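You operate a simulated robot arm through the tools that you are given. There is no shell and no other tool.

Carry out the task below with a simulated two-armed robot. There is one attempt and no reset: what you move stays moved.

Task
Hold the black drain pan on the middle blue jack cart tray steady with one hand and put the jack cart wire brush in it with the other.

Only the result counts: the job must be done as asked and must still hold three seconds after the hand-in. Knocking over, shifting, dropping, spilling or breaking anything else fails it.

Robot
Two 7-joint arms with three-finger grippers on one trunk, on a base that moves. Base frame: it is fixed to the floor where the robot stands at the start and does not move with it; the origin is under the middle of the robot, x ahead of it, y to its left, z up. Units: m, rad, N and s.
The left shoulder is at the start at [0.03, 0.154, 1.036], the right one opposite. With the tool pointing down near the work surface each hand reaches from about 0.1 to 0.6 m from the robot's upright axis, wherever it stands, measured 20 degrees to its own side. Places, roughly: black drain pan [0.25, 3, 0.5]; jack cart wire brush [0, 3, 1]. Payload 2.69 kg a hand.
The tool frame of a hand sits at the grasp point between the pads (the TCP): z along the fingers, y along the line on which they close. The tips reach 0.029 m beyond it. The gripper opens to 0.12 m; its body begins 0.078 m behind the TCP.
Orientation is that of the tool frame in the base frame, as a unit quaternion [w, x, y, z]. With the fingers straight down and closing along the base's y, the tool's x points along the base's -x, its y along +y and its z along -z.

Tools
- The arms move only by the tool play_rows. It takes "left_steps", "right_steps" or both (then of equal length, played together; a hand with none holds still); each is a list that holds one entry, the list of rows, each a list of 7 numbers: the opening in per cent of the stroke, from 0 (shut) to 100 (fully open), then the shift along the tool's x, y, z in mm, then the turn, a rotation vector about the tool's x, y, z in rad. In form: [[[jaw, dx, dy, dz, ax, ay, az], ...]]. A call has 1 to 20 rows; each row shifts and turns the commanded pose from where the row before left it, along the tool's axes as they then stand. A row lasts 0.2 s, in which the tool goes at most 0.05 m and 0.15 rad; a call with a longer step from one row to the next is refused whole, and so is a gripper value outside its range. A pose out of reach is approached as far as the arm can. The call stops where the force on the tool passes 40 N (or 10 N more than at its start, if that is more) or the arm is blocked; 0.2 s more then pass. Each finger travels about 0.1362 m/s and halts on what it meets, pressing with about 37 N; the grip force reading is that of the motor and also rises with nothing between the fingers. The clock runs only during rows and for 0.2 s after the last one: add rows that do not move to give the fingers time. It gives the time, the measured TCP pose, the force on the tool (base axes), the opening and the grip force at its end, in the units of the frame above (readings bear some noise), with the torque about the TCP (base axes, N m) and any sound that the robot's microphone picked up.
- Cameras (640 x 400 px; columns grow to the right, rows downward): "scene" is now at [0.1392, -0.003, 1.2222]; the picture's right is [-0.04, -1.00, 0.00], its down [-0.22, 0.01, -0.97] and it looks along [0.97, -0.04, -0.22] (base axes); focal length 214 px, centre (320, 200). "left" rides on the left gripper at [0.063, 0, -0.104] in its tool frame; the picture's right is [-0.01, 1.00, 0.00], its down [-0.83, 0.00, -0.56] and it looks along [-0.56, 0.00, 0.83] (tool axes); focal length 275 px, centre (320, 200). "right" rides on the right gripper at [0.063, 0, -0.104] in its tool frame; the picture's right is [0.01, 1.00, 0.00], its down [-0.83, 0.00, -0.56] and it looks along [-0.56, 0.00, 0.83] (tool axes); focal length 275 px, centre (320, 200). There is no depth. A picture from a camera that has moved, and an enlarged one, comes with that camera's place and axes in the base frame and with its lens.
- capture(camera): a new picture of that camera. It takes no simulated time.
- move_column(by): moves the trunk up (or, below 0, down) by that many m; the arms and the scene camera ride with it, the base frame stays. It gives what a move gives, with no picture.
- base_move(legs): drives the robot by 1 to 6 legs, each [ahead, left, turn to the left] in m, m and rad, along the robot's own axes; the way and the turn of a leg run together, so that a leg with both is an arc; at most 1.5 m and 3.142 rad a leg. The arms and the cameras ride along, it lands a little off, and it stops where it bumps. It gives what a move gives.
- head_to(pan, tilt): turns the head with the scene camera to pan (to the left, within 1.396 rad either way) and tilt (down, from -0.506 to 1.204), counted from straight ahead of the robot (the tilt from the chest, where the trunk bows). It gives what a move gives.
- close_up(camera, box): a new picture of the part [left, top, right, bottom] of that camera's present view, enlarged. It takes no simulated time.
- sign_off(): hands the job in; it is judged then, once.

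Nothing tells you exact positions but the pictures and the camera data. Unless the task says otherwise, let go and move clear before handing in.

The tools are called after "Request:" as a command line: name --argument value ..., lists and objects as JSON in quotes. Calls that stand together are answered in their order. play_rows: Moves the arms, as the interface text tells. Its arguments: {"type":"object","properties":{"left_steps":{"type":"array"},"right_steps":{"type":"array"}},"required":[]} The other tools are called the same way: move_column (by) moves the trunk up or down; base_move (legs) drives the base; head_to (pan, tilt) turns the head that bears the scene camera; capture (camera) takes a picture; close_up (camera, box) takes an enlarged picture of a part of a camera's view; sign_off () hands the job in.

At the start:

```text
time: 0.0
left_position: [0.3249, 0.1115, 1.156]
left_orientation: [0.001, -0.001, 1.0, -0.001]
left_wrist_force: [0.3, 0.1, 0.4]
left_torque: [0.03, -0.01, -0.02]
left_finger_gap: 0.1202
left_grip_force: 0.1
right_position: [0.3165, -0.1296, 1.1814]
right_orientation: [0.001, 0.001, 1.0, 0.001]
right_wrist_force: [-0.3, 0.2, -0.5]
right_torque: [-0.02, 0.01, 0.02]
right_finger_gap: 0.1202
right_grip_force: 0.1
trunk travel left (down, up): [-0.4, 0.038]
robot x, y, heading: [-0.003, -0.0019, -0.002]
head pan, tilt (commanded): [-0.044, 0.225]
```

scene: 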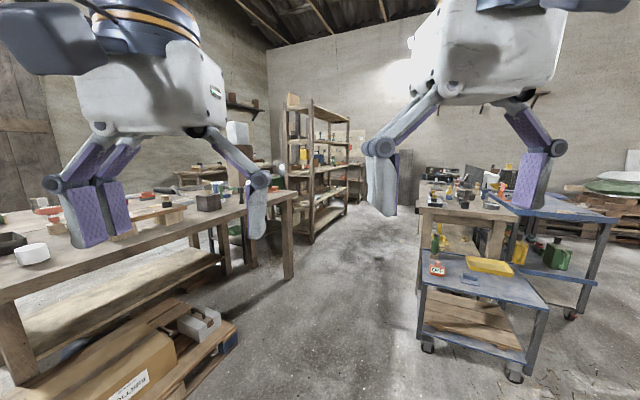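
right: 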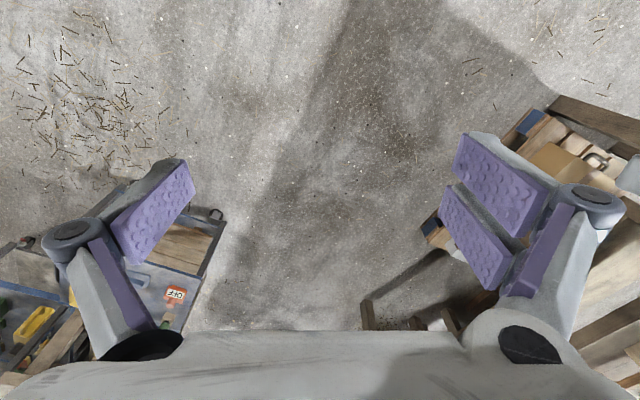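
left: 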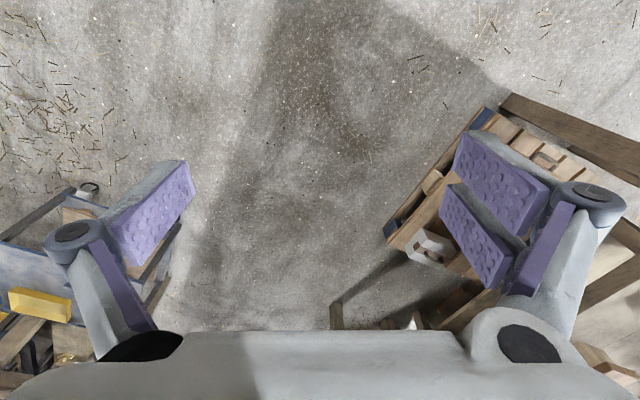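

The start view shows a workbench to the left front and a blue cart to the right, but the target is given at about y = 3 m to my left. I'll turn the head left to look for the blue jack cart.

Request:
head_to --pan 1.39 --tilt 0.3

Request:
capture --camera "scene"

```text
time: 1.6
left_position: [0.3249, 0.1117, 1.155]
left_orientation: [0.0, -0.001, 1.0, -0.001]
left_wrist_force: [-0.3, 0.0, 0.8]
left_torque: [-0.01, -0.01, 0.03]
left_finger_gap: 0.1198
left_grip_force: 0.0
right_position: [0.3168, -0.1308, 1.1821]
right_orientation: [0.0, 0.0, 1.0, 0.0]
right_wrist_force: [0.0, 0.5, -0.4]
right_torque: [0.01, 0.01, 0.0]
right_finger_gap: 0.1202
right_grip_force: 0.0
trunk travel left (down, up): [-0.4, 0.038]
robot x, y, heading: [0.0012, -0.002, 0.002]
head pan, tilt (commanded): [1.389, 0.3]
```

```text
taken
camera scene: at [0.0629, 0.0929, 1.2153], right [0.98, -0.18, 0.0], down [-0.05, -0.29, -0.96], along [0.17, 0.94, -0.3], focal length 214 px, centre (320, 200)
```

scene: 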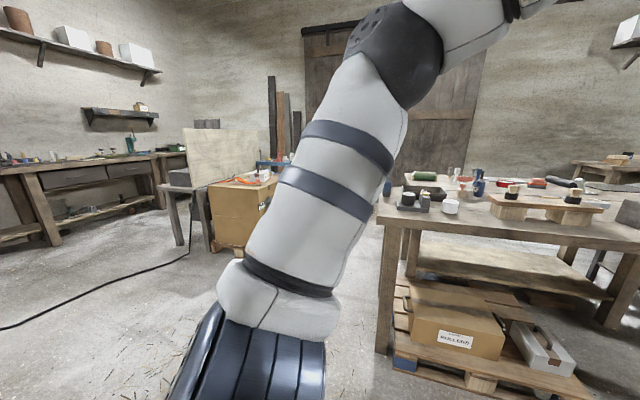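

The left arm hides most of this view, though something blue shows behind a cardboard box. I'll turn the base left 90° so I face it, then look again.

Request:
base_move --legs '[[0, 0, 1.6]]'

Request:
head_to --pan 0.0 --tilt 0.25

Request:
capture --camera "scene"

```text
time: 5.9
left_position: [-0.1242, 0.3215, 1.1554]
left_orientation: [0.0, 0.721, -0.693, 0.0]
left_wrist_force: [0.3, -0.4, -0.2]
left_torque: [-0.01, 0.02, 0.02]
left_finger_gap: 0.1198
left_grip_force: 0.0
right_position: [0.1187, 0.3215, 1.182]
right_orientation: [-0.001, 0.721, -0.693, 0.0]
right_wrist_force: [-0.3, -0.5, -0.6]
right_torque: [0.0, -0.01, -0.01]
right_finger_gap: 0.1199
right_grip_force: 0.1
trunk travel left (down, up): [-0.4, 0.038]
robot x, y, heading: [-0.001, 0.0005, 1.611]
head pan, tilt (commanded): [1.389, 0.3]
```

```text
time: 7.4
left_position: [-0.1251, 0.3206, 1.1551]
left_orientation: [0.0, 0.721, -0.692, -0.001]
left_wrist_force: [0.5, -0.3, 0.8]
left_torque: [0.01, 0.0, 0.02]
left_finger_gap: 0.1199
left_grip_force: 0.2
right_position: [0.1189, 0.3225, 1.1816]
right_orientation: [0.0, 0.721, -0.693, -0.001]
right_wrist_force: [-0.2, -1.0, 0.0]
right_torque: [0.0, -0.02, 0.01]
right_finger_gap: 0.1199
right_grip_force: 0.1
trunk travel left (down, up): [-0.4, 0.038]
robot x, y, heading: [0.0001, 0.0035, 1.611]
head pan, tilt (commanded): [0.0, 0.25]
```

```text
taken
camera scene: at [-0.0049, 0.1396, 1.22], right [1.0, 0.04, 0.0], down [0.01, -0.25, -0.97], along [-0.04, 0.97, -0.25], focal length 214 px, centre (320, 200)
```

scene: 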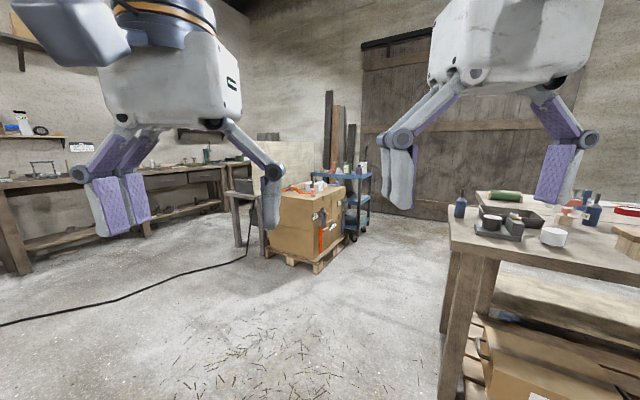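

Request:
close_up --camera "scene" --box '[230, 130, 430, 280]'

```text
2.67 times, centred on (330, 205) of scene
camera zoom: at [-0.0049, 0.1396, 1.22], right [1.0, 0.04, 0.0], down [0.01, -0.25, -0.97], along [-0.04, 0.97, -0.25], focal length 572 px, centre (293, 187)
```

zoom: 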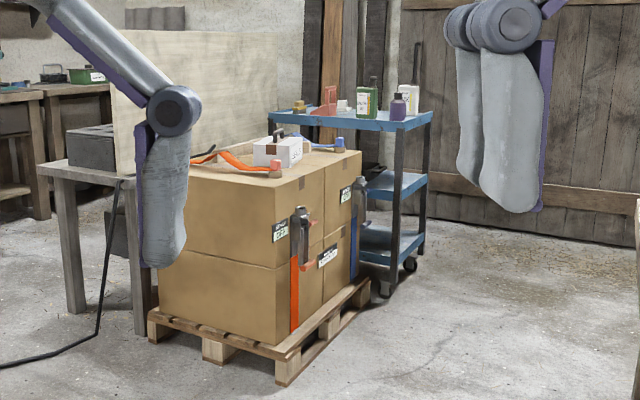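

The blue three-tier cart is behind the boxed pallet. It is turned about 28°, with its right short end near (0.45, 2.98), the top tray at z≈0.82, and a dark pan visible on the middle tray. I'll drive ahead between the pallet and the workbench for a closer look.

Request:
base_move --legs '[[1.2, 0, 0], [0.53, -0.42, 0]]'

Request:
head_to --pan 0.05 --tilt 0.45

Request:
capture --camera "scene"

```text
time: 16.9
left_position: [0.2818, 2.0522, 1.1555]
left_orientation: [0.0, 0.709, -0.705, -0.001]
left_wrist_force: [0.5, -0.6, 0.3]
left_torque: [0.0, 0.01, 0.02]
left_finger_gap: 0.1204
left_grip_force: 0.1
right_position: [0.5245, 2.0453, 1.1815]
right_orientation: [0.001, 0.709, -0.705, -0.001]
right_wrist_force: [0.1, 0.2, -0.5]
right_torque: [0.0, -0.03, -0.01]
right_finger_gap: 0.1199
right_grip_force: 0.1
trunk travel left (down, up): [-0.4, 0.038]
robot x, y, heading: [0.3938, 1.7311, 1.572]
head pan, tilt (commanded): [0.0, 0.25]
```

```text
time: 17.6
left_position: [0.2823, 2.0525, 1.1549]
left_orientation: [-0.002, 0.709, -0.705, 0.0]
left_wrist_force: [-0.8, 0.2, -0.8]
left_torque: [-0.01, 0.0, 0.06]
left_finger_gap: 0.1199
left_grip_force: 0.0
right_position: [0.5238, 2.0453, 1.1821]
right_orientation: [0.0, 0.709, -0.705, -0.001]
right_wrist_force: [-0.4, 0.0, 0.6]
right_torque: [-0.01, -0.05, 0.0]
right_finger_gap: 0.1201
right_grip_force: 0.0
trunk travel left (down, up): [-0.4, 0.038]
robot x, y, heading: [0.3965, 1.7248, 1.577]
head pan, tilt (commanded): [0.051, 0.45]
```

```text
taken
camera scene: at [0.3911, 1.8659, 1.2014], right [1.0, 0.06, 0.0], down [0.02, -0.43, -0.9], along [-0.05, 0.9, -0.43], focal length 214 px, centre (320, 200)
```

scene: 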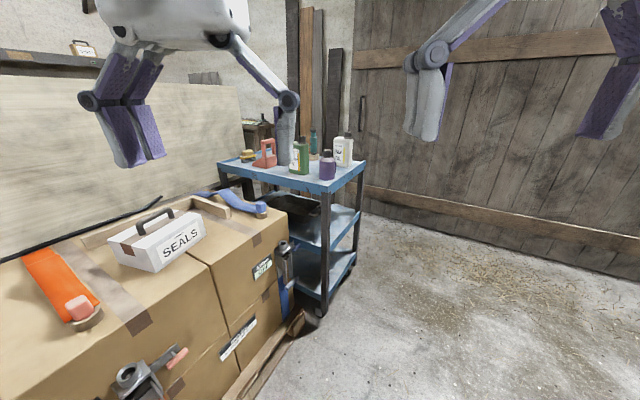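

Request:
close_up --camera "scene" --box '[200, 100, 400, 325]'

```text
1.78 times, centred on (300, 212) of scene
camera zoom: at [0.3911, 1.8659, 1.2014], right [1.0, 0.06, 0.0], down [0.02, -0.43, -0.9], along [-0.05, 0.9, -0.43], focal length 381 px, centre (356, 178)
```

zoom: 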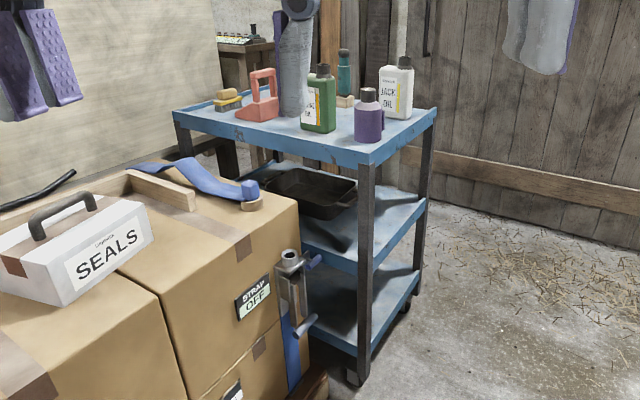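

Request:
close_up --camera "scene" --box '[205, 120, 375, 226]'

Request:
close_up --camera "scene" --box '[225, 170, 345, 245]'

```text
3.76 times, centred on (290, 173) of scene
camera zoom: at [0.3911, 1.8659, 1.2014], right [1.0, 0.06, 0.0], down [0.02, -0.43, -0.9], along [-0.05, 0.9, -0.43], focal length 807 px, centre (433, 302)
```

zoom: 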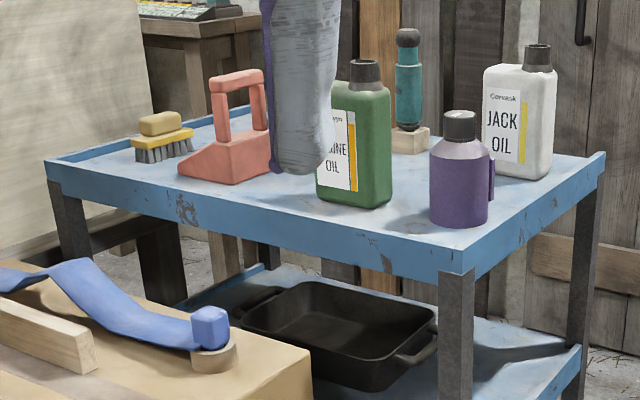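

```text
5.33 times, centred on (285, 208) of scene
camera zoom: at [0.3911, 1.8659, 1.2014], right [1.0, 0.06, 0.0], down [0.02, -0.43, -0.9], along [-0.05, 0.9, -0.43], focal length 1144 px, centre (507, 160)
```

zoom: 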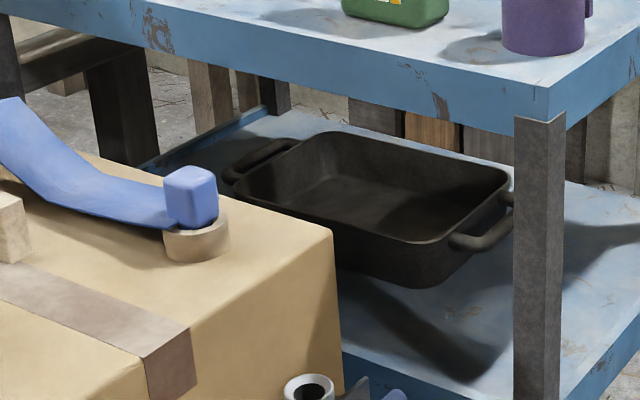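

The cart frame is clear now. It runs about 0.8 m along u=(0.88,-0.48) and 0.52 m along v=(0.48,0.88), with the top tray at z≈0.82. The wire brush (yellow block with dark bristles) stands near the far left end of the top tray, and the pan sits in the middle of the middle tray. Next I'll check my own base footprint and the clear space on the right.

Request:
head_to --pan 0.0 --tilt 1.2

Request:
capture --camera "scene"

Request:
head_to --pan -0.7 --tilt 0.45

Request:
capture --camera "scene"

```text
time: 18.7
left_position: [0.2821, 2.0521, 1.1553]
left_orientation: [-0.001, 0.71, -0.705, 0.0]
left_wrist_force: [-0.9, -0.5, 0.1]
left_torque: [0.0, -0.04, -0.02]
left_finger_gap: 0.1199
left_grip_force: 0.0
right_position: [0.5244, 2.0451, 1.1818]
right_orientation: [0.0, 0.709, -0.705, -0.001]
right_wrist_force: [0.4, 0.8, -0.5]
right_torque: [0.03, 0.01, -0.02]
right_finger_gap: 0.1199
right_grip_force: 0.0
trunk travel left (down, up): [-0.4, 0.038]
robot x, y, heading: [0.3958, 1.7285, 1.576]
head pan, tilt (commanded): [0.0, 1.201]
```

```text
taken
camera scene: at [0.3959, 1.8301, 1.1432], right [1.0, 0.01, 0.0], down [0.0, -0.93, -0.36], along [0.0, 0.36, -0.93], focal length 214 px, centre (320, 200)
```

scene: 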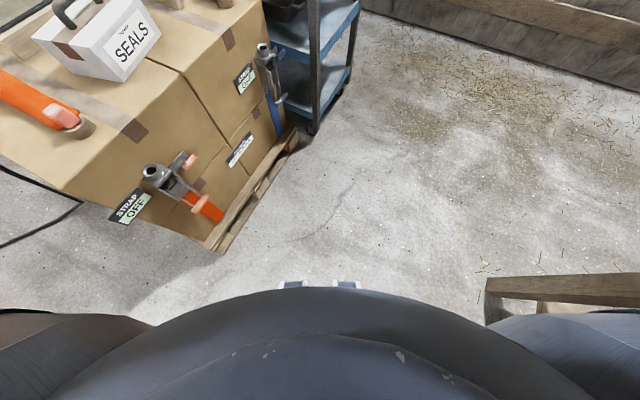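

```text
time: 19.8
left_position: [0.2824, 2.052, 1.1559]
left_orientation: [-0.001, 0.71, -0.704, 0.0]
left_wrist_force: [0.0, 0.0, 0.6]
left_torque: [0.0, 0.0, 0.0]
left_finger_gap: 0.12
left_grip_force: 0.1
right_position: [0.5266, 2.0456, 1.182]
right_orientation: [-0.001, 0.709, -0.705, -0.001]
right_wrist_force: [-0.3, 0.1, 0.2]
right_torque: [-0.02, -0.01, 0.02]
right_finger_gap: 0.12
right_grip_force: 0.0
trunk travel left (down, up): [-0.4, 0.038]
robot x, y, heading: [0.3953, 1.7285, 1.574]
head pan, tilt (commanded): [-0.7, 0.45]
```

```text
taken
camera scene: at [0.455, 1.8449, 1.2012], right [0.77, -0.64, 0.0], down [-0.28, -0.34, -0.9], along [0.58, 0.69, -0.44], focal length 214 px, centre (320, 200)
```

scene: 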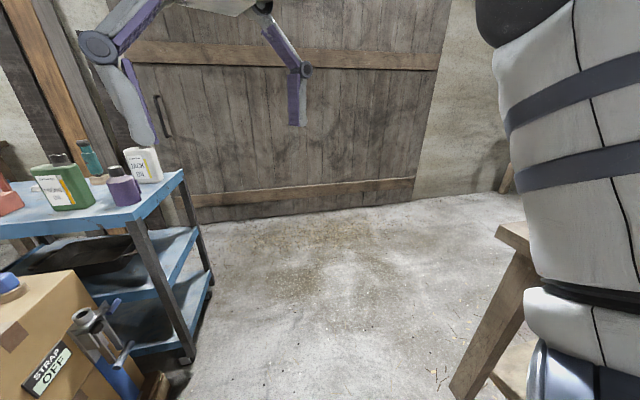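

My base reaches only about 0.1 m ahead of its axis, and the floor between the cart's right end and the door is clear. I'll drive around to the east of the cart, face along its long axis, and inspect the gap behind it.

Request:
base_move --legs '[[0.87, -0.65, 0], [0.45, -0.1, 0.9]]'

Request:
head_to --pan 0.0 --tilt 0.4

Request:
capture --camera "scene"

```text
time: 27.7
left_position: [0.6311, 3.1448, 1.1554]
left_orientation: [-0.001, 0.942, -0.335, -0.001]
left_wrist_force: [-0.4, -0.4, 0.3]
left_torque: [-0.02, -0.05, -0.02]
left_finger_gap: 0.12
left_grip_force: 0.1
right_position: [0.791, 3.3279, 1.1809]
right_orientation: [0.0, 0.942, -0.336, -0.001]
right_wrist_force: [0.0, 0.3, -1.0]
right_torque: [0.02, -0.02, -0.01]
right_finger_gap: 0.1199
right_grip_force: 0.1
trunk travel left (down, up): [-0.4, 0.038]
robot x, y, heading: [0.9541, 3.0288, 2.456]
head pan, tilt (commanded): [-0.7, 0.45]
```

```text
time: 28.8
left_position: [0.6308, 3.1444, 1.1553]
left_orientation: [-0.001, 0.942, -0.335, 0.0]
left_wrist_force: [-0.4, -0.6, 0.7]
left_torque: [-0.01, -0.02, 0.02]
left_finger_gap: 0.1202
left_grip_force: 0.1
right_position: [0.7915, 3.3285, 1.182]
right_orientation: [0.0, 0.942, -0.335, 0.0]
right_wrist_force: [0.2, 0.2, -0.2]
right_torque: [0.02, 0.01, 0.01]
right_finger_gap: 0.1199
right_grip_force: 0.0
trunk travel left (down, up): [-0.4, 0.038]
robot x, y, heading: [0.9536, 3.0273, 2.455]
head pan, tilt (commanded): [0.0, 0.4]
```

```text
taken
camera scene: at [0.8482, 3.1145, 1.206], right [0.63, 0.77, 0.0], down [0.3, -0.25, -0.92], along [-0.71, 0.58, -0.39], focal length 214 px, centre (320, 200)
```

scene: 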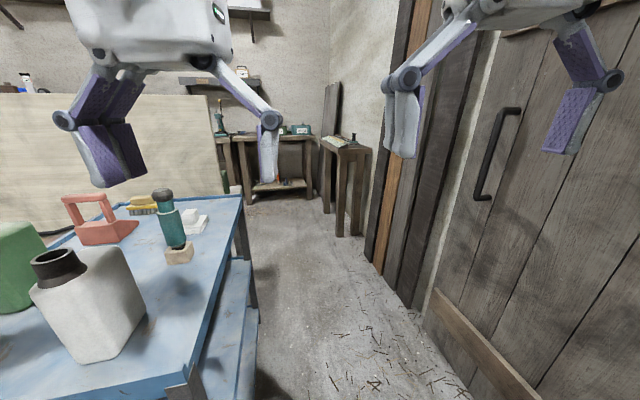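

The strip behind the cart is clear floor. Triangulating the two views puts the top tray rim at z≈0.86 and the brush near (-0.10, 3.06, 0.89). I'll zoom in on the brush, its neighbours and the middle tray.

Request:
close_up --camera "scene" --box '[60, 170, 260, 295]'

Request:
close_up --camera "scene" --box '[160, 180, 420, 380]'

```text
3.20 times, centred on (160, 232) of scene
camera zoom: at [0.8482, 3.1145, 1.206], right [0.63, 0.77, 0.0], down [0.3, -0.25, -0.92], along [-0.71, 0.58, -0.39], focal length 686 px, centre (832, 96)
```

zoom: 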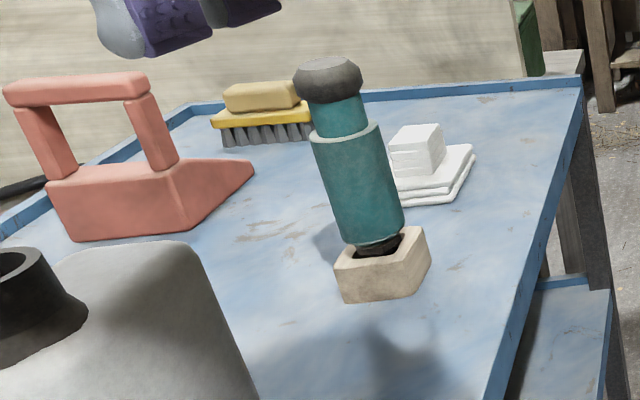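

```text
2.00 times, centred on (290, 280) of scene
camera zoom: at [0.8482, 3.1145, 1.206], right [0.63, 0.77, 0.0], down [0.3, -0.25, -0.92], along [-0.71, 0.58, -0.39], focal length 429 px, centre (380, 40)
```

zoom: 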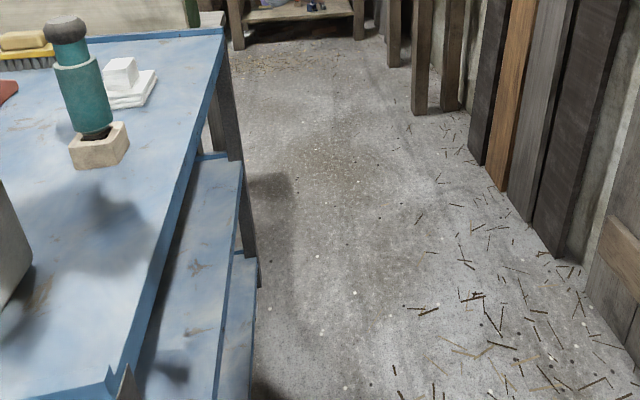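

The lane behind the cart is about 1 m wide. The brush lies lengthwise across the cart (along v), with the red block, the teal jack and the white cloths nearby. I'll shift into the lane, turn to face the cart's back long side, and slide along it.

Request:
base_move --legs '[[0.076, -0.393, 0], [0, 0, 1.76], [0, -0.78, 0]]'

Request:
head_to --pan 0.0 --tilt 0.6

Request:
capture --camera "scene"

```text
time: 42.5
left_position: [0.4069, 3.4405, 1.1569]
left_orientation: [-0.001, 0.867, 0.498, -0.002]
left_wrist_force: [-0.2, -0.1, 0.0]
left_torque: [0.0, 0.0, 0.0]
left_finger_gap: 0.12
left_grip_force: 0.0
right_position: [0.2006, 3.5703, 1.1818]
right_orientation: [0.001, 0.867, 0.498, -0.001]
right_wrist_force: [0.4, -0.1, 0.3]
right_torque: [-0.01, 0.0, -0.01]
right_finger_gap: 0.12
right_grip_force: 0.1
trunk travel left (down, up): [-0.4, 0.038]
robot x, y, heading: [0.4723, 3.7787, -2.096]
head pan, tilt (commanded): [0.0, 0.4]
```

```text
time: 43.3
left_position: [0.4059, 3.4393, 1.1551]
left_orientation: [-0.001, 0.867, 0.498, -0.002]
left_wrist_force: [0.3, -0.5, 0.2]
left_torque: [-0.01, 0.05, 0.01]
left_finger_gap: 0.1199
left_grip_force: 0.1
right_position: [0.2005, 3.5701, 1.1814]
right_orientation: [0.0, 0.868, 0.497, -0.001]
right_wrist_force: [0.3, 0.6, 0.1]
right_torque: [-0.03, -0.02, -0.03]
right_finger_gap: 0.12
right_grip_force: 0.0
trunk travel left (down, up): [-0.4, 0.038]
robot x, y, heading: [0.4738, 3.783, -2.103]
head pan, tilt (commanded): [0.0, 0.6]
```

```text
taken
camera scene: at [0.4074, 3.6632, 1.1878], right [-0.86, 0.51, 0.0], down [0.29, 0.49, -0.83], along [-0.42, -0.71, -0.56], focal length 214 px, centre (320, 200)
```

scene: 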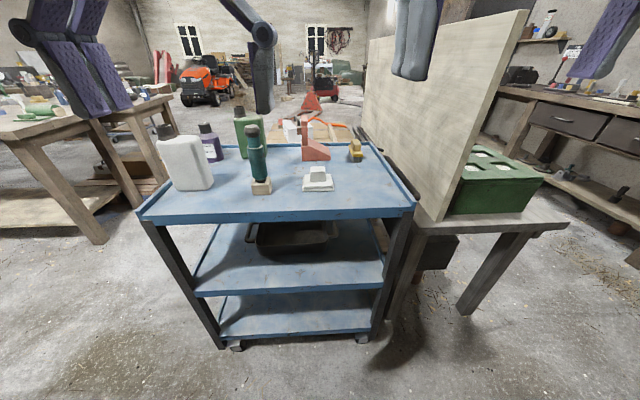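

I now face the cart's back side, which has its back edge at v≈2.96 and the robot axis at v≈3.54. The pan is visible on the middle tray and the brush is at the far right of the top tray. I'll zoom on both.

Request:
close_up --camera "scene" --box '[240, 120, 400, 220]'

Request:
close_up --camera "scene" --box '[200, 200, 400, 325]'

Request:
capture --camera "left"

Request:
capture --camera "right"

```text
4.00 times, centred on (320, 170) of scene
camera zoom: at [0.4074, 3.6632, 1.1878], right [-0.86, 0.51, 0.0], down [0.29, 0.49, -0.83], along [-0.42, -0.71, -0.56], focal length 858 px, centre (320, 320)
```

zoom: 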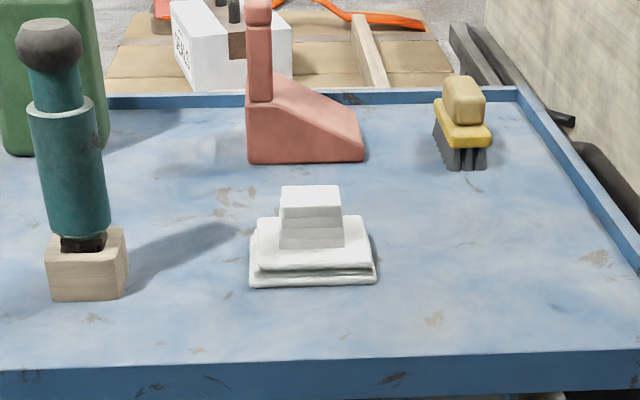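

```text
3.20 times, centred on (300, 262) of scene
camera zoom: at [0.4074, 3.6632, 1.1878], right [-0.86, 0.51, 0.0], down [0.29, 0.49, -0.83], along [-0.42, -0.71, -0.56], focal length 686 px, centre (384, 0)
```

zoom: 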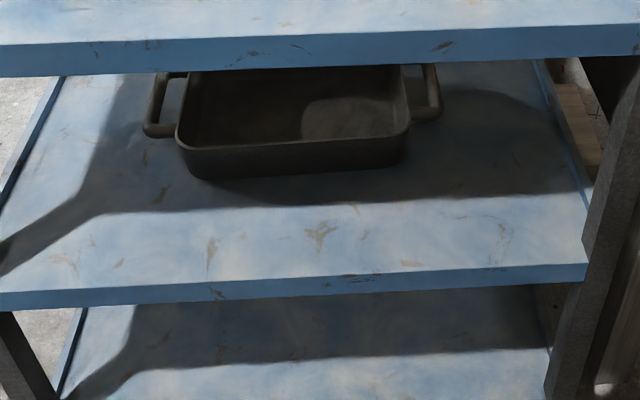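

```text
taken
camera left: at [0.4391, 3.4954, 1.2598], right [0.86, -0.51, 0.0], down [-0.42, -0.72, 0.56], along [-0.28, -0.48, -0.83], focal length 275 px, centre (320, 200)
```

left: 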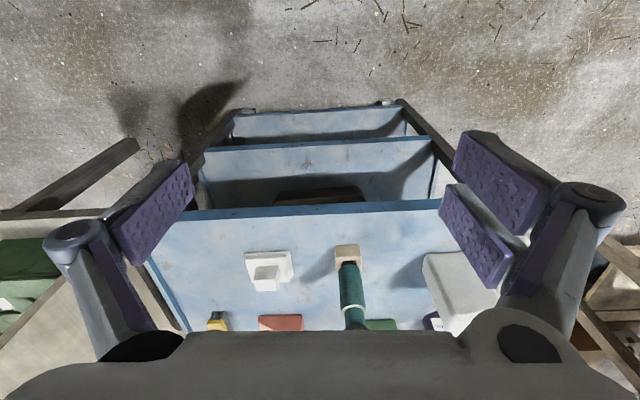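

```text
taken
camera right: at [0.2328, 3.6254, 1.2854], right [0.87, -0.5, 0.0], down [-0.42, -0.72, 0.56], along [-0.28, -0.48, -0.83], focal length 275 px, centre (320, 200)
```

right: 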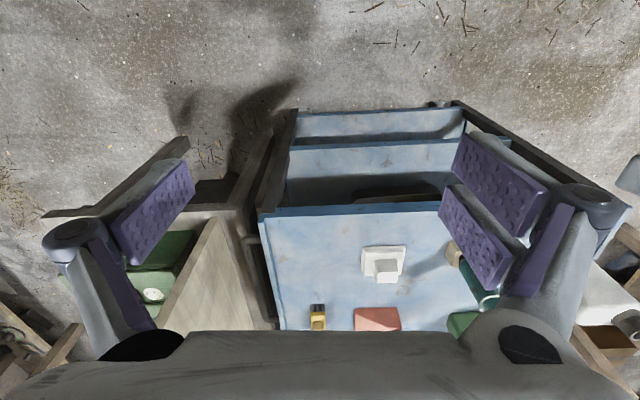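

The brush stands at about u≈-1.58, v≈2.60 with its long axis along v, and the pan is centred at u≈-1.33, v≈2.72 with its rim at z≈0.575. There is about 0.24 m between the pan rim and the underside of the top tray. I'll move closer so the right hand can pick up the brush first.

Request:
base_move --legs '[[0.32, 0, 0.026]]'

Request:
capture --camera "scene"

Request:
capture --camera "right"

```text
time: 45.4
left_position: [0.2506, 3.1587, 1.1554]
left_orientation: [-0.001, 0.863, 0.506, -0.001]
left_wrist_force: [0.1, 0.4, -0.9]
left_torque: [0.01, -0.03, -0.01]
left_finger_gap: 0.1201
left_grip_force: 0.1
right_position: [0.0436, 3.2852, 1.1818]
right_orientation: [0.001, 0.863, 0.505, -0.001]
right_wrist_force: [-0.3, -0.6, -0.7]
right_torque: [0.03, -0.01, 0.01]
right_finger_gap: 0.1202
right_grip_force: 0.1
trunk travel left (down, up): [-0.4, 0.038]
robot x, y, heading: [0.3105, 3.4913, -2.086]
head pan, tilt (commanded): [0.0, 0.6]
```

```text
taken
camera scene: at [0.2481, 3.3812, 1.1877], right [-0.87, 0.49, 0.0], down [0.28, 0.49, -0.82], along [-0.4, -0.72, -0.57], focal length 214 px, centre (320, 200)
```

scene: 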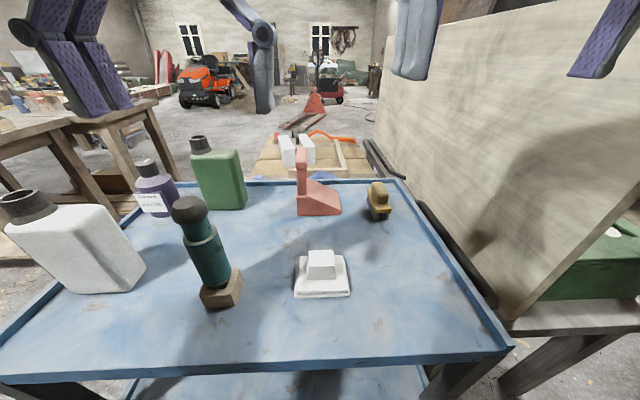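

```text
taken
camera right: at [0.0741, 3.3406, 1.2853], right [0.87, -0.49, 0.0], down [-0.4, -0.73, 0.56], along [-0.27, -0.49, -0.83], focal length 275 px, centre (320, 200)
```

right: 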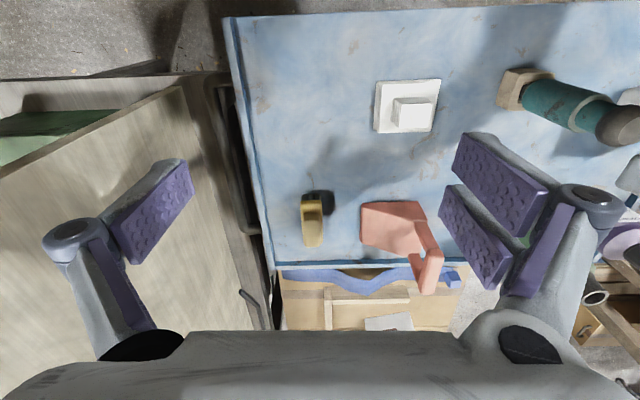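

Request:
close_up --camera "right" --box '[260, 170, 400, 258]'

Request:
close_up --camera "scene" --box '[320, 160, 420, 240]'

```text
4.55 times, centred on (330, 214) of right
camera zoom: at [0.0741, 3.3406, 1.2853], right [0.87, -0.49, 0.0], down [-0.4, -0.73, 0.56], along [-0.27, -0.49, -0.83], focal length 1251 px, centre (274, 136)
```

zoom: 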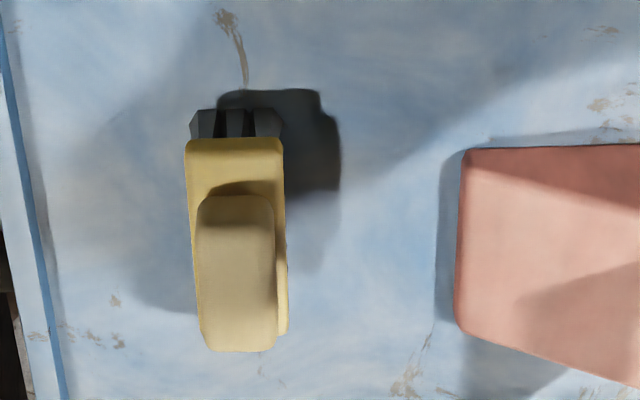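

```text
5.00 times, centred on (370, 200) of scene
camera zoom: at [0.2481, 3.3812, 1.1877], right [-0.87, 0.49, 0.0], down [0.28, 0.49, -0.82], along [-0.4, -0.72, -0.57], focal length 1072 px, centre (70, 200)
```

zoom: 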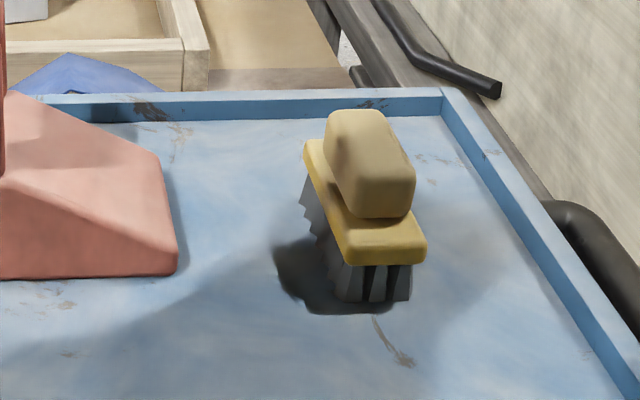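

The brush is now well located. Its plate is about 0.10×0.04 m, centred near (-0.099, 3.06), aligned with v, with its top at z≈0.88 and the handle block up to z≈0.91. I'll bring the right hand over it, half closed and tilted 28° forward, stopping well above.

Request:
play_rows --right_steps '[[[60, -41.7, -2.3, 0, 0, 0, 0], [60, -41.7, -2.3, 0, 0, 0, 0], [60, -41.7, -2.3, 0, 0, 0, 0], [60, -41.7, -2.3, 0, 0, 0, 0], [60, -41.7, -2.3, 0, 0, 0, 0], [60, -41.7, -2.3, 0, 0, 0, 0], [60, 0, 0, 0, 0, -0.122, 0], [60, 0, 0, 0, 0, -0.122, 0], [60, 0, 0, 0, 0, -0.122, 0], [60, 0, 0, 0, 0, -0.123, 0], [60, 23.5, 0, 44.1, 0, 0, 0], [60, 23.5, 0, 44.1, 0, 0, 0], [60, 0, 0, 0, 0, 0, 0]]]'

Request:
capture --camera "right"

Request:
capture --camera "scene"

```text
time: 48.2
left_position: [0.2514, 3.1594, 1.155]
left_orientation: [0.0, 0.863, 0.505, -0.001]
left_wrist_force: [0.5, 0.2, 0.0]
left_torque: [-0.01, 0.01, 0.01]
left_finger_gap: 0.1201
left_grip_force: 0.1
right_position: [-0.0188, 3.1893, 1.0827]
right_orientation: [0.123, 0.838, 0.489, -0.21]
right_wrist_force: [0.9, 0.1, 0.4]
right_torque: [-0.04, 0.0, -0.01]
right_finger_gap: 0.072
right_grip_force: 0.0
right hand out of reach, approached as far as the arm can: row 3, 4, 5, 6
trunk travel left (down, up): [-0.4, 0.038]
robot x, y, heading: [0.3123, 3.4979, -2.079]
head pan, tilt (commanded): [0.0, 0.6]
```

```text
taken
camera right: at [0.0321, 3.2814, 1.1451], right [0.87, -0.49, 0.0], down [-0.23, -0.41, 0.88], along [-0.43, -0.77, -0.47], focal length 275 px, centre (320, 200)
```

right: 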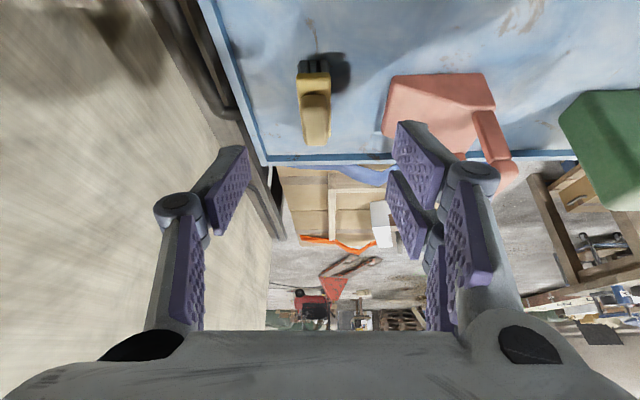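

```text
taken
camera scene: at [0.2484, 3.3817, 1.1878], right [-0.87, 0.49, 0.0], down [0.28, 0.49, -0.83], along [-0.4, -0.72, -0.56], focal length 214 px, centre (320, 200)
```

scene: 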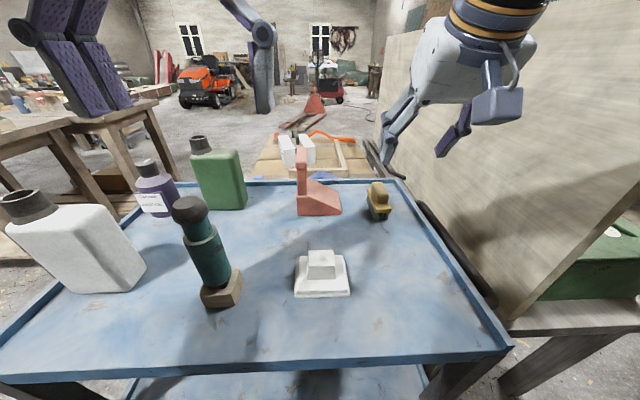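

The forward reach was limited at that height, so the hand is about 0.14 m short of the brush. I'll go lower, still above the brush top, and then forward.

Request:
play_rows --right_steps '[[[60, 23.5, 0, 44.1, 0, 0, 0], [60, 23.5, 0, 44.1, 0, 0, 0], [60, -30.0, -1.6, 16.0, 0, 0, 0], [60, -30.0, -1.6, 16.0, 0, 0, 0], [60, -30.0, -1.6, 16.0, 0, 0, 0], [60, -30.0, -1.6, 16.0, 0, 0, 0], [60, 0, 0, 0, 0, 0, 0]]]'

Request:
capture --camera "right"

Request:
close_up --camera "scene" --box '[280, 120, 480, 245]'

```text
time: 49.8
left_position: [0.2506, 3.159, 1.1562]
left_orientation: [0.0, 0.863, 0.506, -0.002]
left_wrist_force: [-0.5, -0.1, 0.8]
left_torque: [-0.01, -0.02, -0.03]
left_finger_gap: 0.12
left_grip_force: 0.2
right_position: [-0.092, 3.0705, 0.986]
right_orientation: [0.123, 0.836, 0.491, -0.211]
right_wrist_force: [-0.9, 0.7, 0.8]
right_torque: [0.0, 0.04, 0.0]
right_finger_gap: 0.0721
right_grip_force: 0.1
trunk travel left (down, up): [-0.4, 0.038]
robot x, y, heading: [0.3107, 3.4987, -2.085]
head pan, tilt (commanded): [0.0, 0.6]
```

```text
taken
camera right: at [-0.0398, 3.1631, 1.0469], right [0.87, -0.49, 0.0], down [-0.23, -0.41, 0.88], along [-0.43, -0.77, -0.47], focal length 275 px, centre (320, 200)
```

right: 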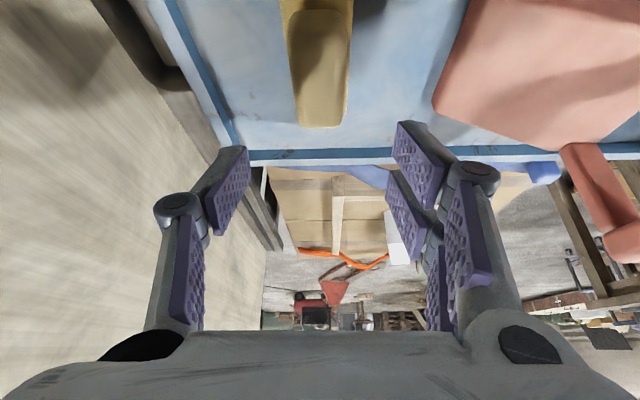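

```text
3.20 times, centred on (380, 182) of scene
camera zoom: at [0.2484, 3.3821, 1.1879], right [-0.87, 0.49, 0.0], down [0.28, 0.49, -0.83], along [-0.41, -0.72, -0.56], focal length 686 px, centre (128, 256)
```

zoom: 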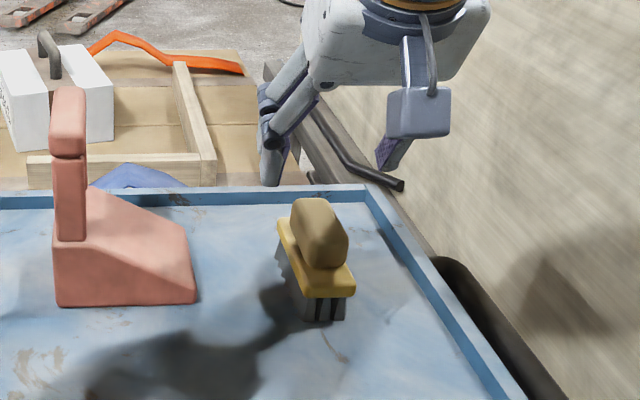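

The hand is centred over the brush. I'll descend along the base vertical, easing back about 1 cm, so the pads straddle the brush plate.

Request:
play_rows --right_steps '[[[60, 13.0, 0, 19.1, 0, 0, 0], [60, 13.0, 0, 19.1, 0, 0, 0], [60, 13.0, 0, 19.1, 0, 0, 0], [60, 0, 0, 0, 0, 0, 0]]]'

Request:
capture --camera "right"

Request:
close_up --camera "scene" --box '[320, 130, 440, 230]'

```text
time: 50.8
left_position: [0.2508, 3.1587, 1.1549]
left_orientation: [0.0, 0.864, 0.504, -0.002]
left_wrist_force: [-0.6, 0.4, -0.3]
left_torque: [-0.04, -0.01, 0.02]
left_finger_gap: 0.12
left_grip_force: 0.0
right_position: [-0.0868, 3.0777, 0.9156]
right_orientation: [0.123, 0.837, 0.49, -0.209]
right_wrist_force: [-0.7, 0.6, 0.0]
right_torque: [0.01, -0.02, 0.0]
right_finger_gap: 0.072
right_grip_force: 0.0
trunk travel left (down, up): [-0.4, 0.038]
robot x, y, heading: [0.3147, 3.4981, -2.08]
head pan, tilt (commanded): [0.0, 0.6]
```

```text
taken
camera right: at [-0.0358, 3.1695, 0.9776], right [0.87, -0.49, 0.0], down [-0.23, -0.41, 0.88], along [-0.43, -0.77, -0.47], focal length 275 px, centre (320, 200)
```

right: 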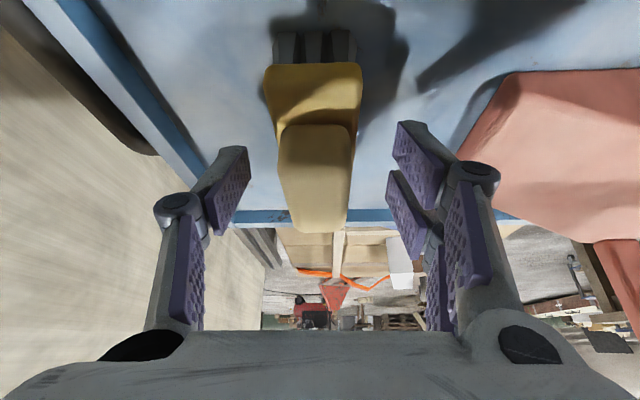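

```text
4.00 times, centred on (380, 180) of scene
camera zoom: at [0.2483, 3.3817, 1.1878], right [-0.87, 0.49, 0.0], down [0.28, 0.49, -0.83], along [-0.4, -0.72, -0.56], focal length 858 px, centre (80, 280)
```

zoom: 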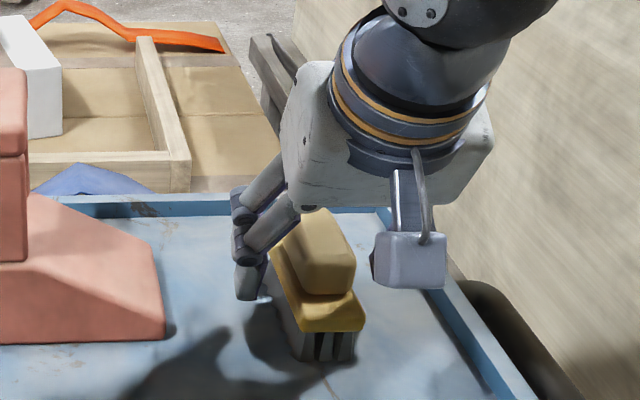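

The handle sits centred between the pads. I'll go down a further 22 mm to bring the pads onto the plate, then close.

Request:
play_rows --right_steps '[[[60, 5.2, 0, 9.7, 0, 0, 0], [60, 5.2, 0, 9.7, 0, 0, 0], [55, 0, 0, 0, 0, 0, 0], [45, 0, 0, 0, 0, 0, 0], [38, 0, 0, 0, 0, 0, 0], [30, 0, 0, 0, 0, 0, 0], [10, 0, 0, 0, 0, 0, 0], [0, 0, 0, 0, 0, 0, 0], [0, 0, 0, 0, 0, 0, 0], [0, 0, 0, 0, 0, 0, 0]]]'

Request:
capture --camera "right"

Request:
close_up --camera "scene" --box '[320, 130, 440, 230]'

```text
time: 53.0
left_position: [0.2511, 3.1586, 1.1564]
left_orientation: [0.0, 0.863, 0.505, -0.002]
left_wrist_force: [-0.4, 0.0, -0.4]
left_torque: [0.01, 0.01, -0.01]
left_finger_gap: 0.1198
left_grip_force: 0.0
right_position: [-0.0882, 3.0779, 0.8939]
right_orientation: [0.123, 0.837, 0.49, -0.21]
right_wrist_force: [0.0, -0.3, 2.3]
right_torque: [-0.07, 0.0, 0.08]
right_finger_gap: 0.0368
right_grip_force: 36.5
trunk travel left (down, up): [-0.4, 0.038]
robot x, y, heading: [0.315, 3.4969, -2.088]
head pan, tilt (commanded): [0.0, 0.6]
```

```text
taken
camera right: at [-0.0366, 3.1704, 0.9561], right [0.87, -0.49, 0.0], down [-0.23, -0.41, 0.88], along [-0.43, -0.77, -0.47], focal length 275 px, centre (320, 200)
```

right: 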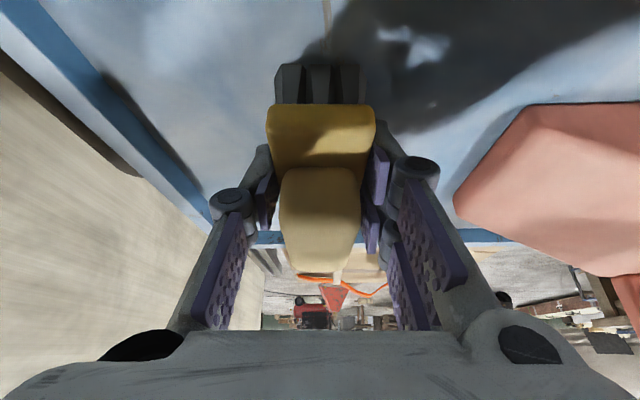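

```text
4.00 times, centred on (380, 180) of scene
camera zoom: at [0.2484, 3.3818, 1.1878], right [-0.87, 0.49, 0.0], down [0.28, 0.49, -0.83], along [-0.4, -0.72, -0.56], focal length 858 px, centre (80, 280)
```

zoom: 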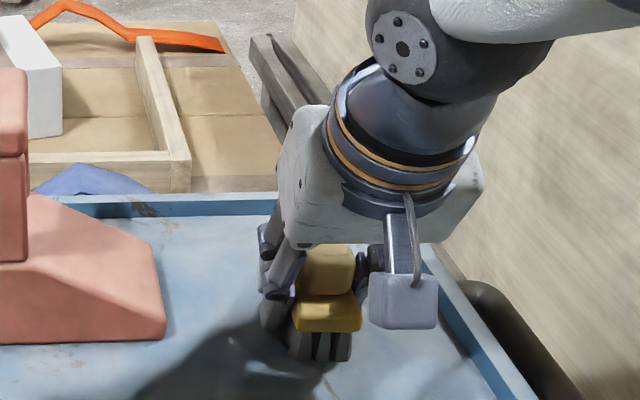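

The fingers closed on the plate, with a gap of 36.8 mm and grip force of 36.5 N. I'll lift gently straight up and check.

Request:
play_rows --right_steps '[[[0, -5, 0, -9, 0, 0, 0], [0, -9.4, 0, -17.7, 0, 0, 0], [0, -14.1, 0, -26.5, 0, 0, 0], [0, -14.1, 0, -26.5, 0, 0, 0], [0, 0, 0, 0, 0, 0, 0]]]'

Request:
capture --camera "right"

Request:
capture --camera "scene"

```text
time: 54.2
left_position: [0.2504, 3.1583, 1.156]
left_orientation: [0.0, 0.863, 0.505, -0.001]
left_wrist_force: [0.7, 0.0, -0.2]
left_torque: [-0.01, -0.02, 0.0]
left_finger_gap: 0.12
left_grip_force: 0.1
right_position: [-0.0857, 3.0811, 0.9827]
right_orientation: [0.123, 0.837, 0.49, -0.209]
right_wrist_force: [0.2, 0.4, -1.7]
right_torque: [0.0, 0.02, -0.04]
right_finger_gap: 0.0369
right_grip_force: 37.4
trunk travel left (down, up): [-0.4, 0.038]
robot x, y, heading: [0.3148, 3.4981, -2.085]
head pan, tilt (commanded): [0.0, 0.6]
```

```text
taken
camera right: at [-0.0345, 3.1722, 1.0446], right [0.87, -0.49, 0.0], down [-0.23, -0.41, 0.88], along [-0.43, -0.77, -0.47], focal length 275 px, centre (320, 200)
```

right: 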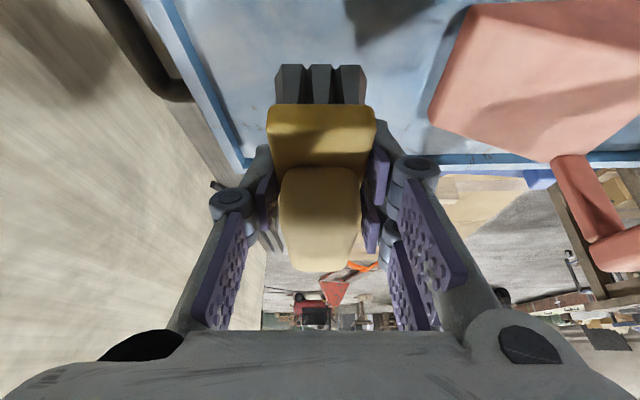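

```text
taken
camera scene: at [0.2481, 3.3813, 1.1877], right [-0.87, 0.49, 0.0], down [0.28, 0.49, -0.82], along [-0.4, -0.72, -0.57], focal length 214 px, centre (320, 200)
```

scene: 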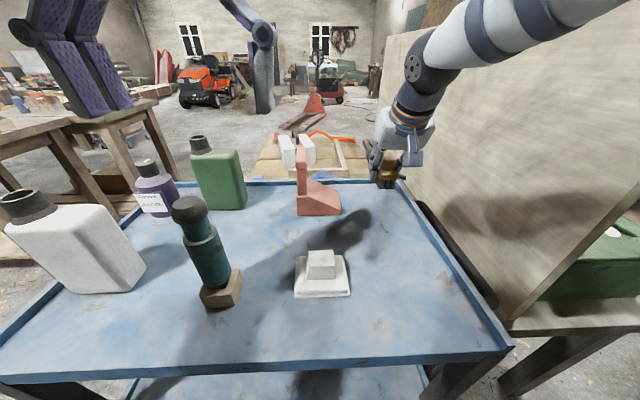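

The brush is held firmly and clear of the tray. I'll raise it a little more, draw the hand back towards me, then back the base off before lowering the trunk.

Request:
play_rows --right_steps '[[[0, -18.8, 0, -35.3, 0, 0, 0], [0, -18.8, 0, -35.3, 0, 0, 0], [0, 35.3, 0, -18.8, 0, 0, 0], [0, 35.3, 0, -18.8, 0, 0, 0], [0, 35.3, 0, -18.8, 0, 0, 0], [0, 35.3, 0, -18.8, 0, 0, 0], [0, 35.3, 0, -18.8, 0, 0, 0], [0, 0, 0, 0, 0, 0, 0]]]'

Request:
capture --camera "scene"

```text
time: 56.0
left_position: [0.2505, 3.1587, 1.156]
left_orientation: [0.0, 0.863, 0.506, 0.0]
left_wrist_force: [-0.2, -0.2, -1.0]
left_torque: [0.0, -0.01, 0.01]
left_finger_gap: 0.1201
left_grip_force: 0.0
right_position: [0.0099, 3.2512, 1.0639]
right_orientation: [0.123, 0.837, 0.489, -0.21]
right_wrist_force: [-0.4, -0.6, -1.7]
right_torque: [0.01, 0.01, 0.01]
right_finger_gap: 0.037
right_grip_force: 37.3
trunk travel left (down, up): [-0.4, 0.038]
robot x, y, heading: [0.3134, 3.4968, -2.085]
head pan, tilt (commanded): [0.0, 0.6]
```

```text
taken
camera scene: at [0.2482, 3.3812, 1.1877], right [-0.87, 0.49, 0.0], down [0.28, 0.49, -0.82], along [-0.4, -0.72, -0.57], focal length 214 px, centre (320, 200)
```

scene: 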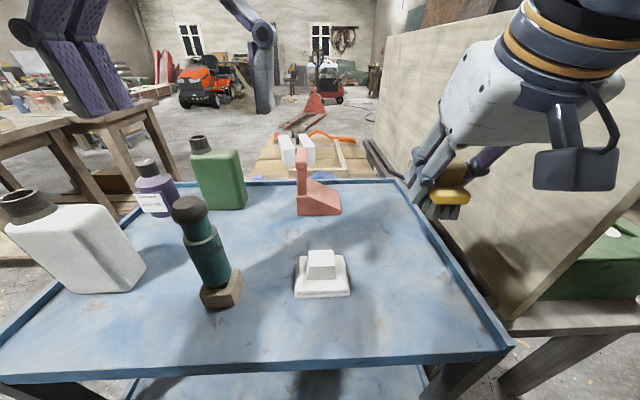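

Now I'll back off 0.33 m so both hands are clear of the cart.

Request:
base_move --legs '[[-0.33, 0, 0]]'

Request:
capture --camera "scene"

```text
time: 58.2
left_position: [0.417, 3.4522, 1.1556]
left_orientation: [0.0, 0.862, 0.506, -0.001]
left_wrist_force: [0.1, 0.6, 0.5]
left_torque: [-0.02, 0.01, 0.05]
left_finger_gap: 0.1198
left_grip_force: 0.1
right_position: [0.1752, 3.5458, 1.0634]
right_orientation: [0.123, 0.836, 0.492, -0.209]
right_wrist_force: [0.5, 0.1, -1.5]
right_torque: [0.0, 0.0, 0.0]
right_finger_gap: 0.0371
right_grip_force: 37.6
trunk travel left (down, up): [-0.4, 0.038]
robot x, y, heading: [0.4776, 3.7896, -2.079]
head pan, tilt (commanded): [0.0, 0.6]
```

```text
taken
camera scene: at [0.4132, 3.6747, 1.1878], right [-0.87, 0.49, 0.0], down [0.28, 0.49, -0.83], along [-0.4, -0.72, -0.56], focal length 214 px, centre (320, 200)
```

scene: 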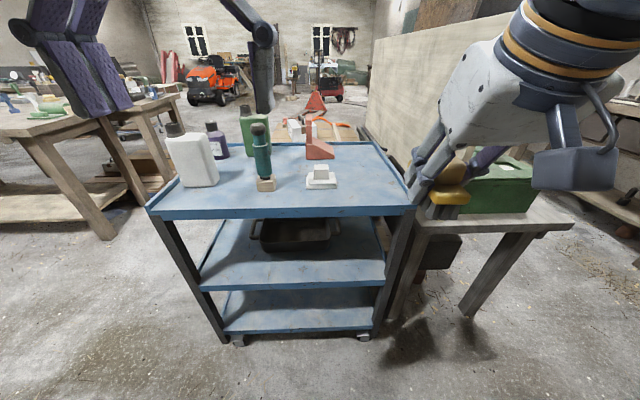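

Both hands are about 0.22 m clear of the cart edge. I'll lower the trunk fully, which also lowers the camera for a view under the top tray.

Request:
move_column --by -0.38

Request:
head_to --pan 0.0 --tilt 0.3

Request:
capture --camera "scene"

```text
time: 61.9
left_position: [0.366, 3.3602, 0.664]
left_orientation: [-0.093, 0.848, 0.498, 0.158]
left_wrist_force: [-0.5, -0.2, 0.4]
left_torque: [0.01, -0.04, -0.03]
left_finger_gap: 0.12
left_grip_force: 0.0
right_position: [0.1749, 3.5452, 0.6839]
right_orientation: [0.123, 0.836, 0.492, -0.209]
right_wrist_force: [0.4, 0.3, -1.2]
right_torque: [0.02, 0.0, 0.0]
right_finger_gap: 0.0372
right_grip_force: 37.3
trunk travel left (down, up): [-0.02, 0.418]
robot x, y, heading: [0.4761, 3.7881, -2.083]
head pan, tilt (commanded): [0.0, 0.6]
```

```text
time: 62.7
left_position: [0.3661, 3.3601, 0.6633]
left_orientation: [-0.093, 0.847, 0.499, 0.158]
left_wrist_force: [0.2, 0.7, 0.3]
left_torque: [-0.01, -0.02, -0.01]
left_finger_gap: 0.1199
left_grip_force: 0.0
right_position: [0.1738, 3.5445, 0.6832]
right_orientation: [0.123, 0.836, 0.492, -0.209]
right_wrist_force: [0.2, 0.4, -0.9]
right_torque: [0.02, -0.03, 0.0]
right_finger_gap: 0.0371
right_grip_force: 37.2
trunk travel left (down, up): [-0.02, 0.418]
robot x, y, heading: [0.474, 3.7897, -2.08]
head pan, tilt (commanded): [0.0, 0.3]
```

```text
taken
camera scene: at [0.3441, 3.551, 0.8051], right [-0.87, 0.49, 0.0], down [0.14, 0.26, -0.96], along [-0.47, -0.83, -0.3], focal length 214 px, centre (320, 200)
```

scene: 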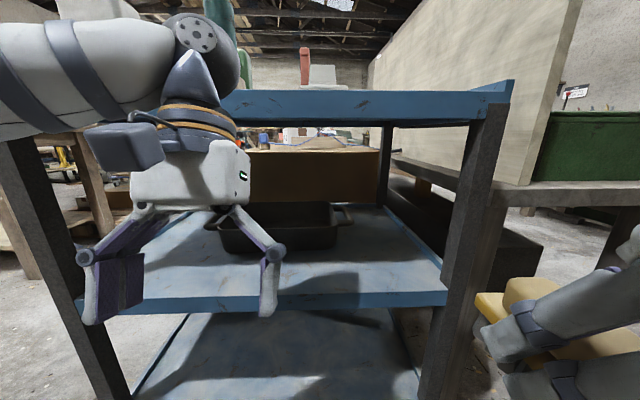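

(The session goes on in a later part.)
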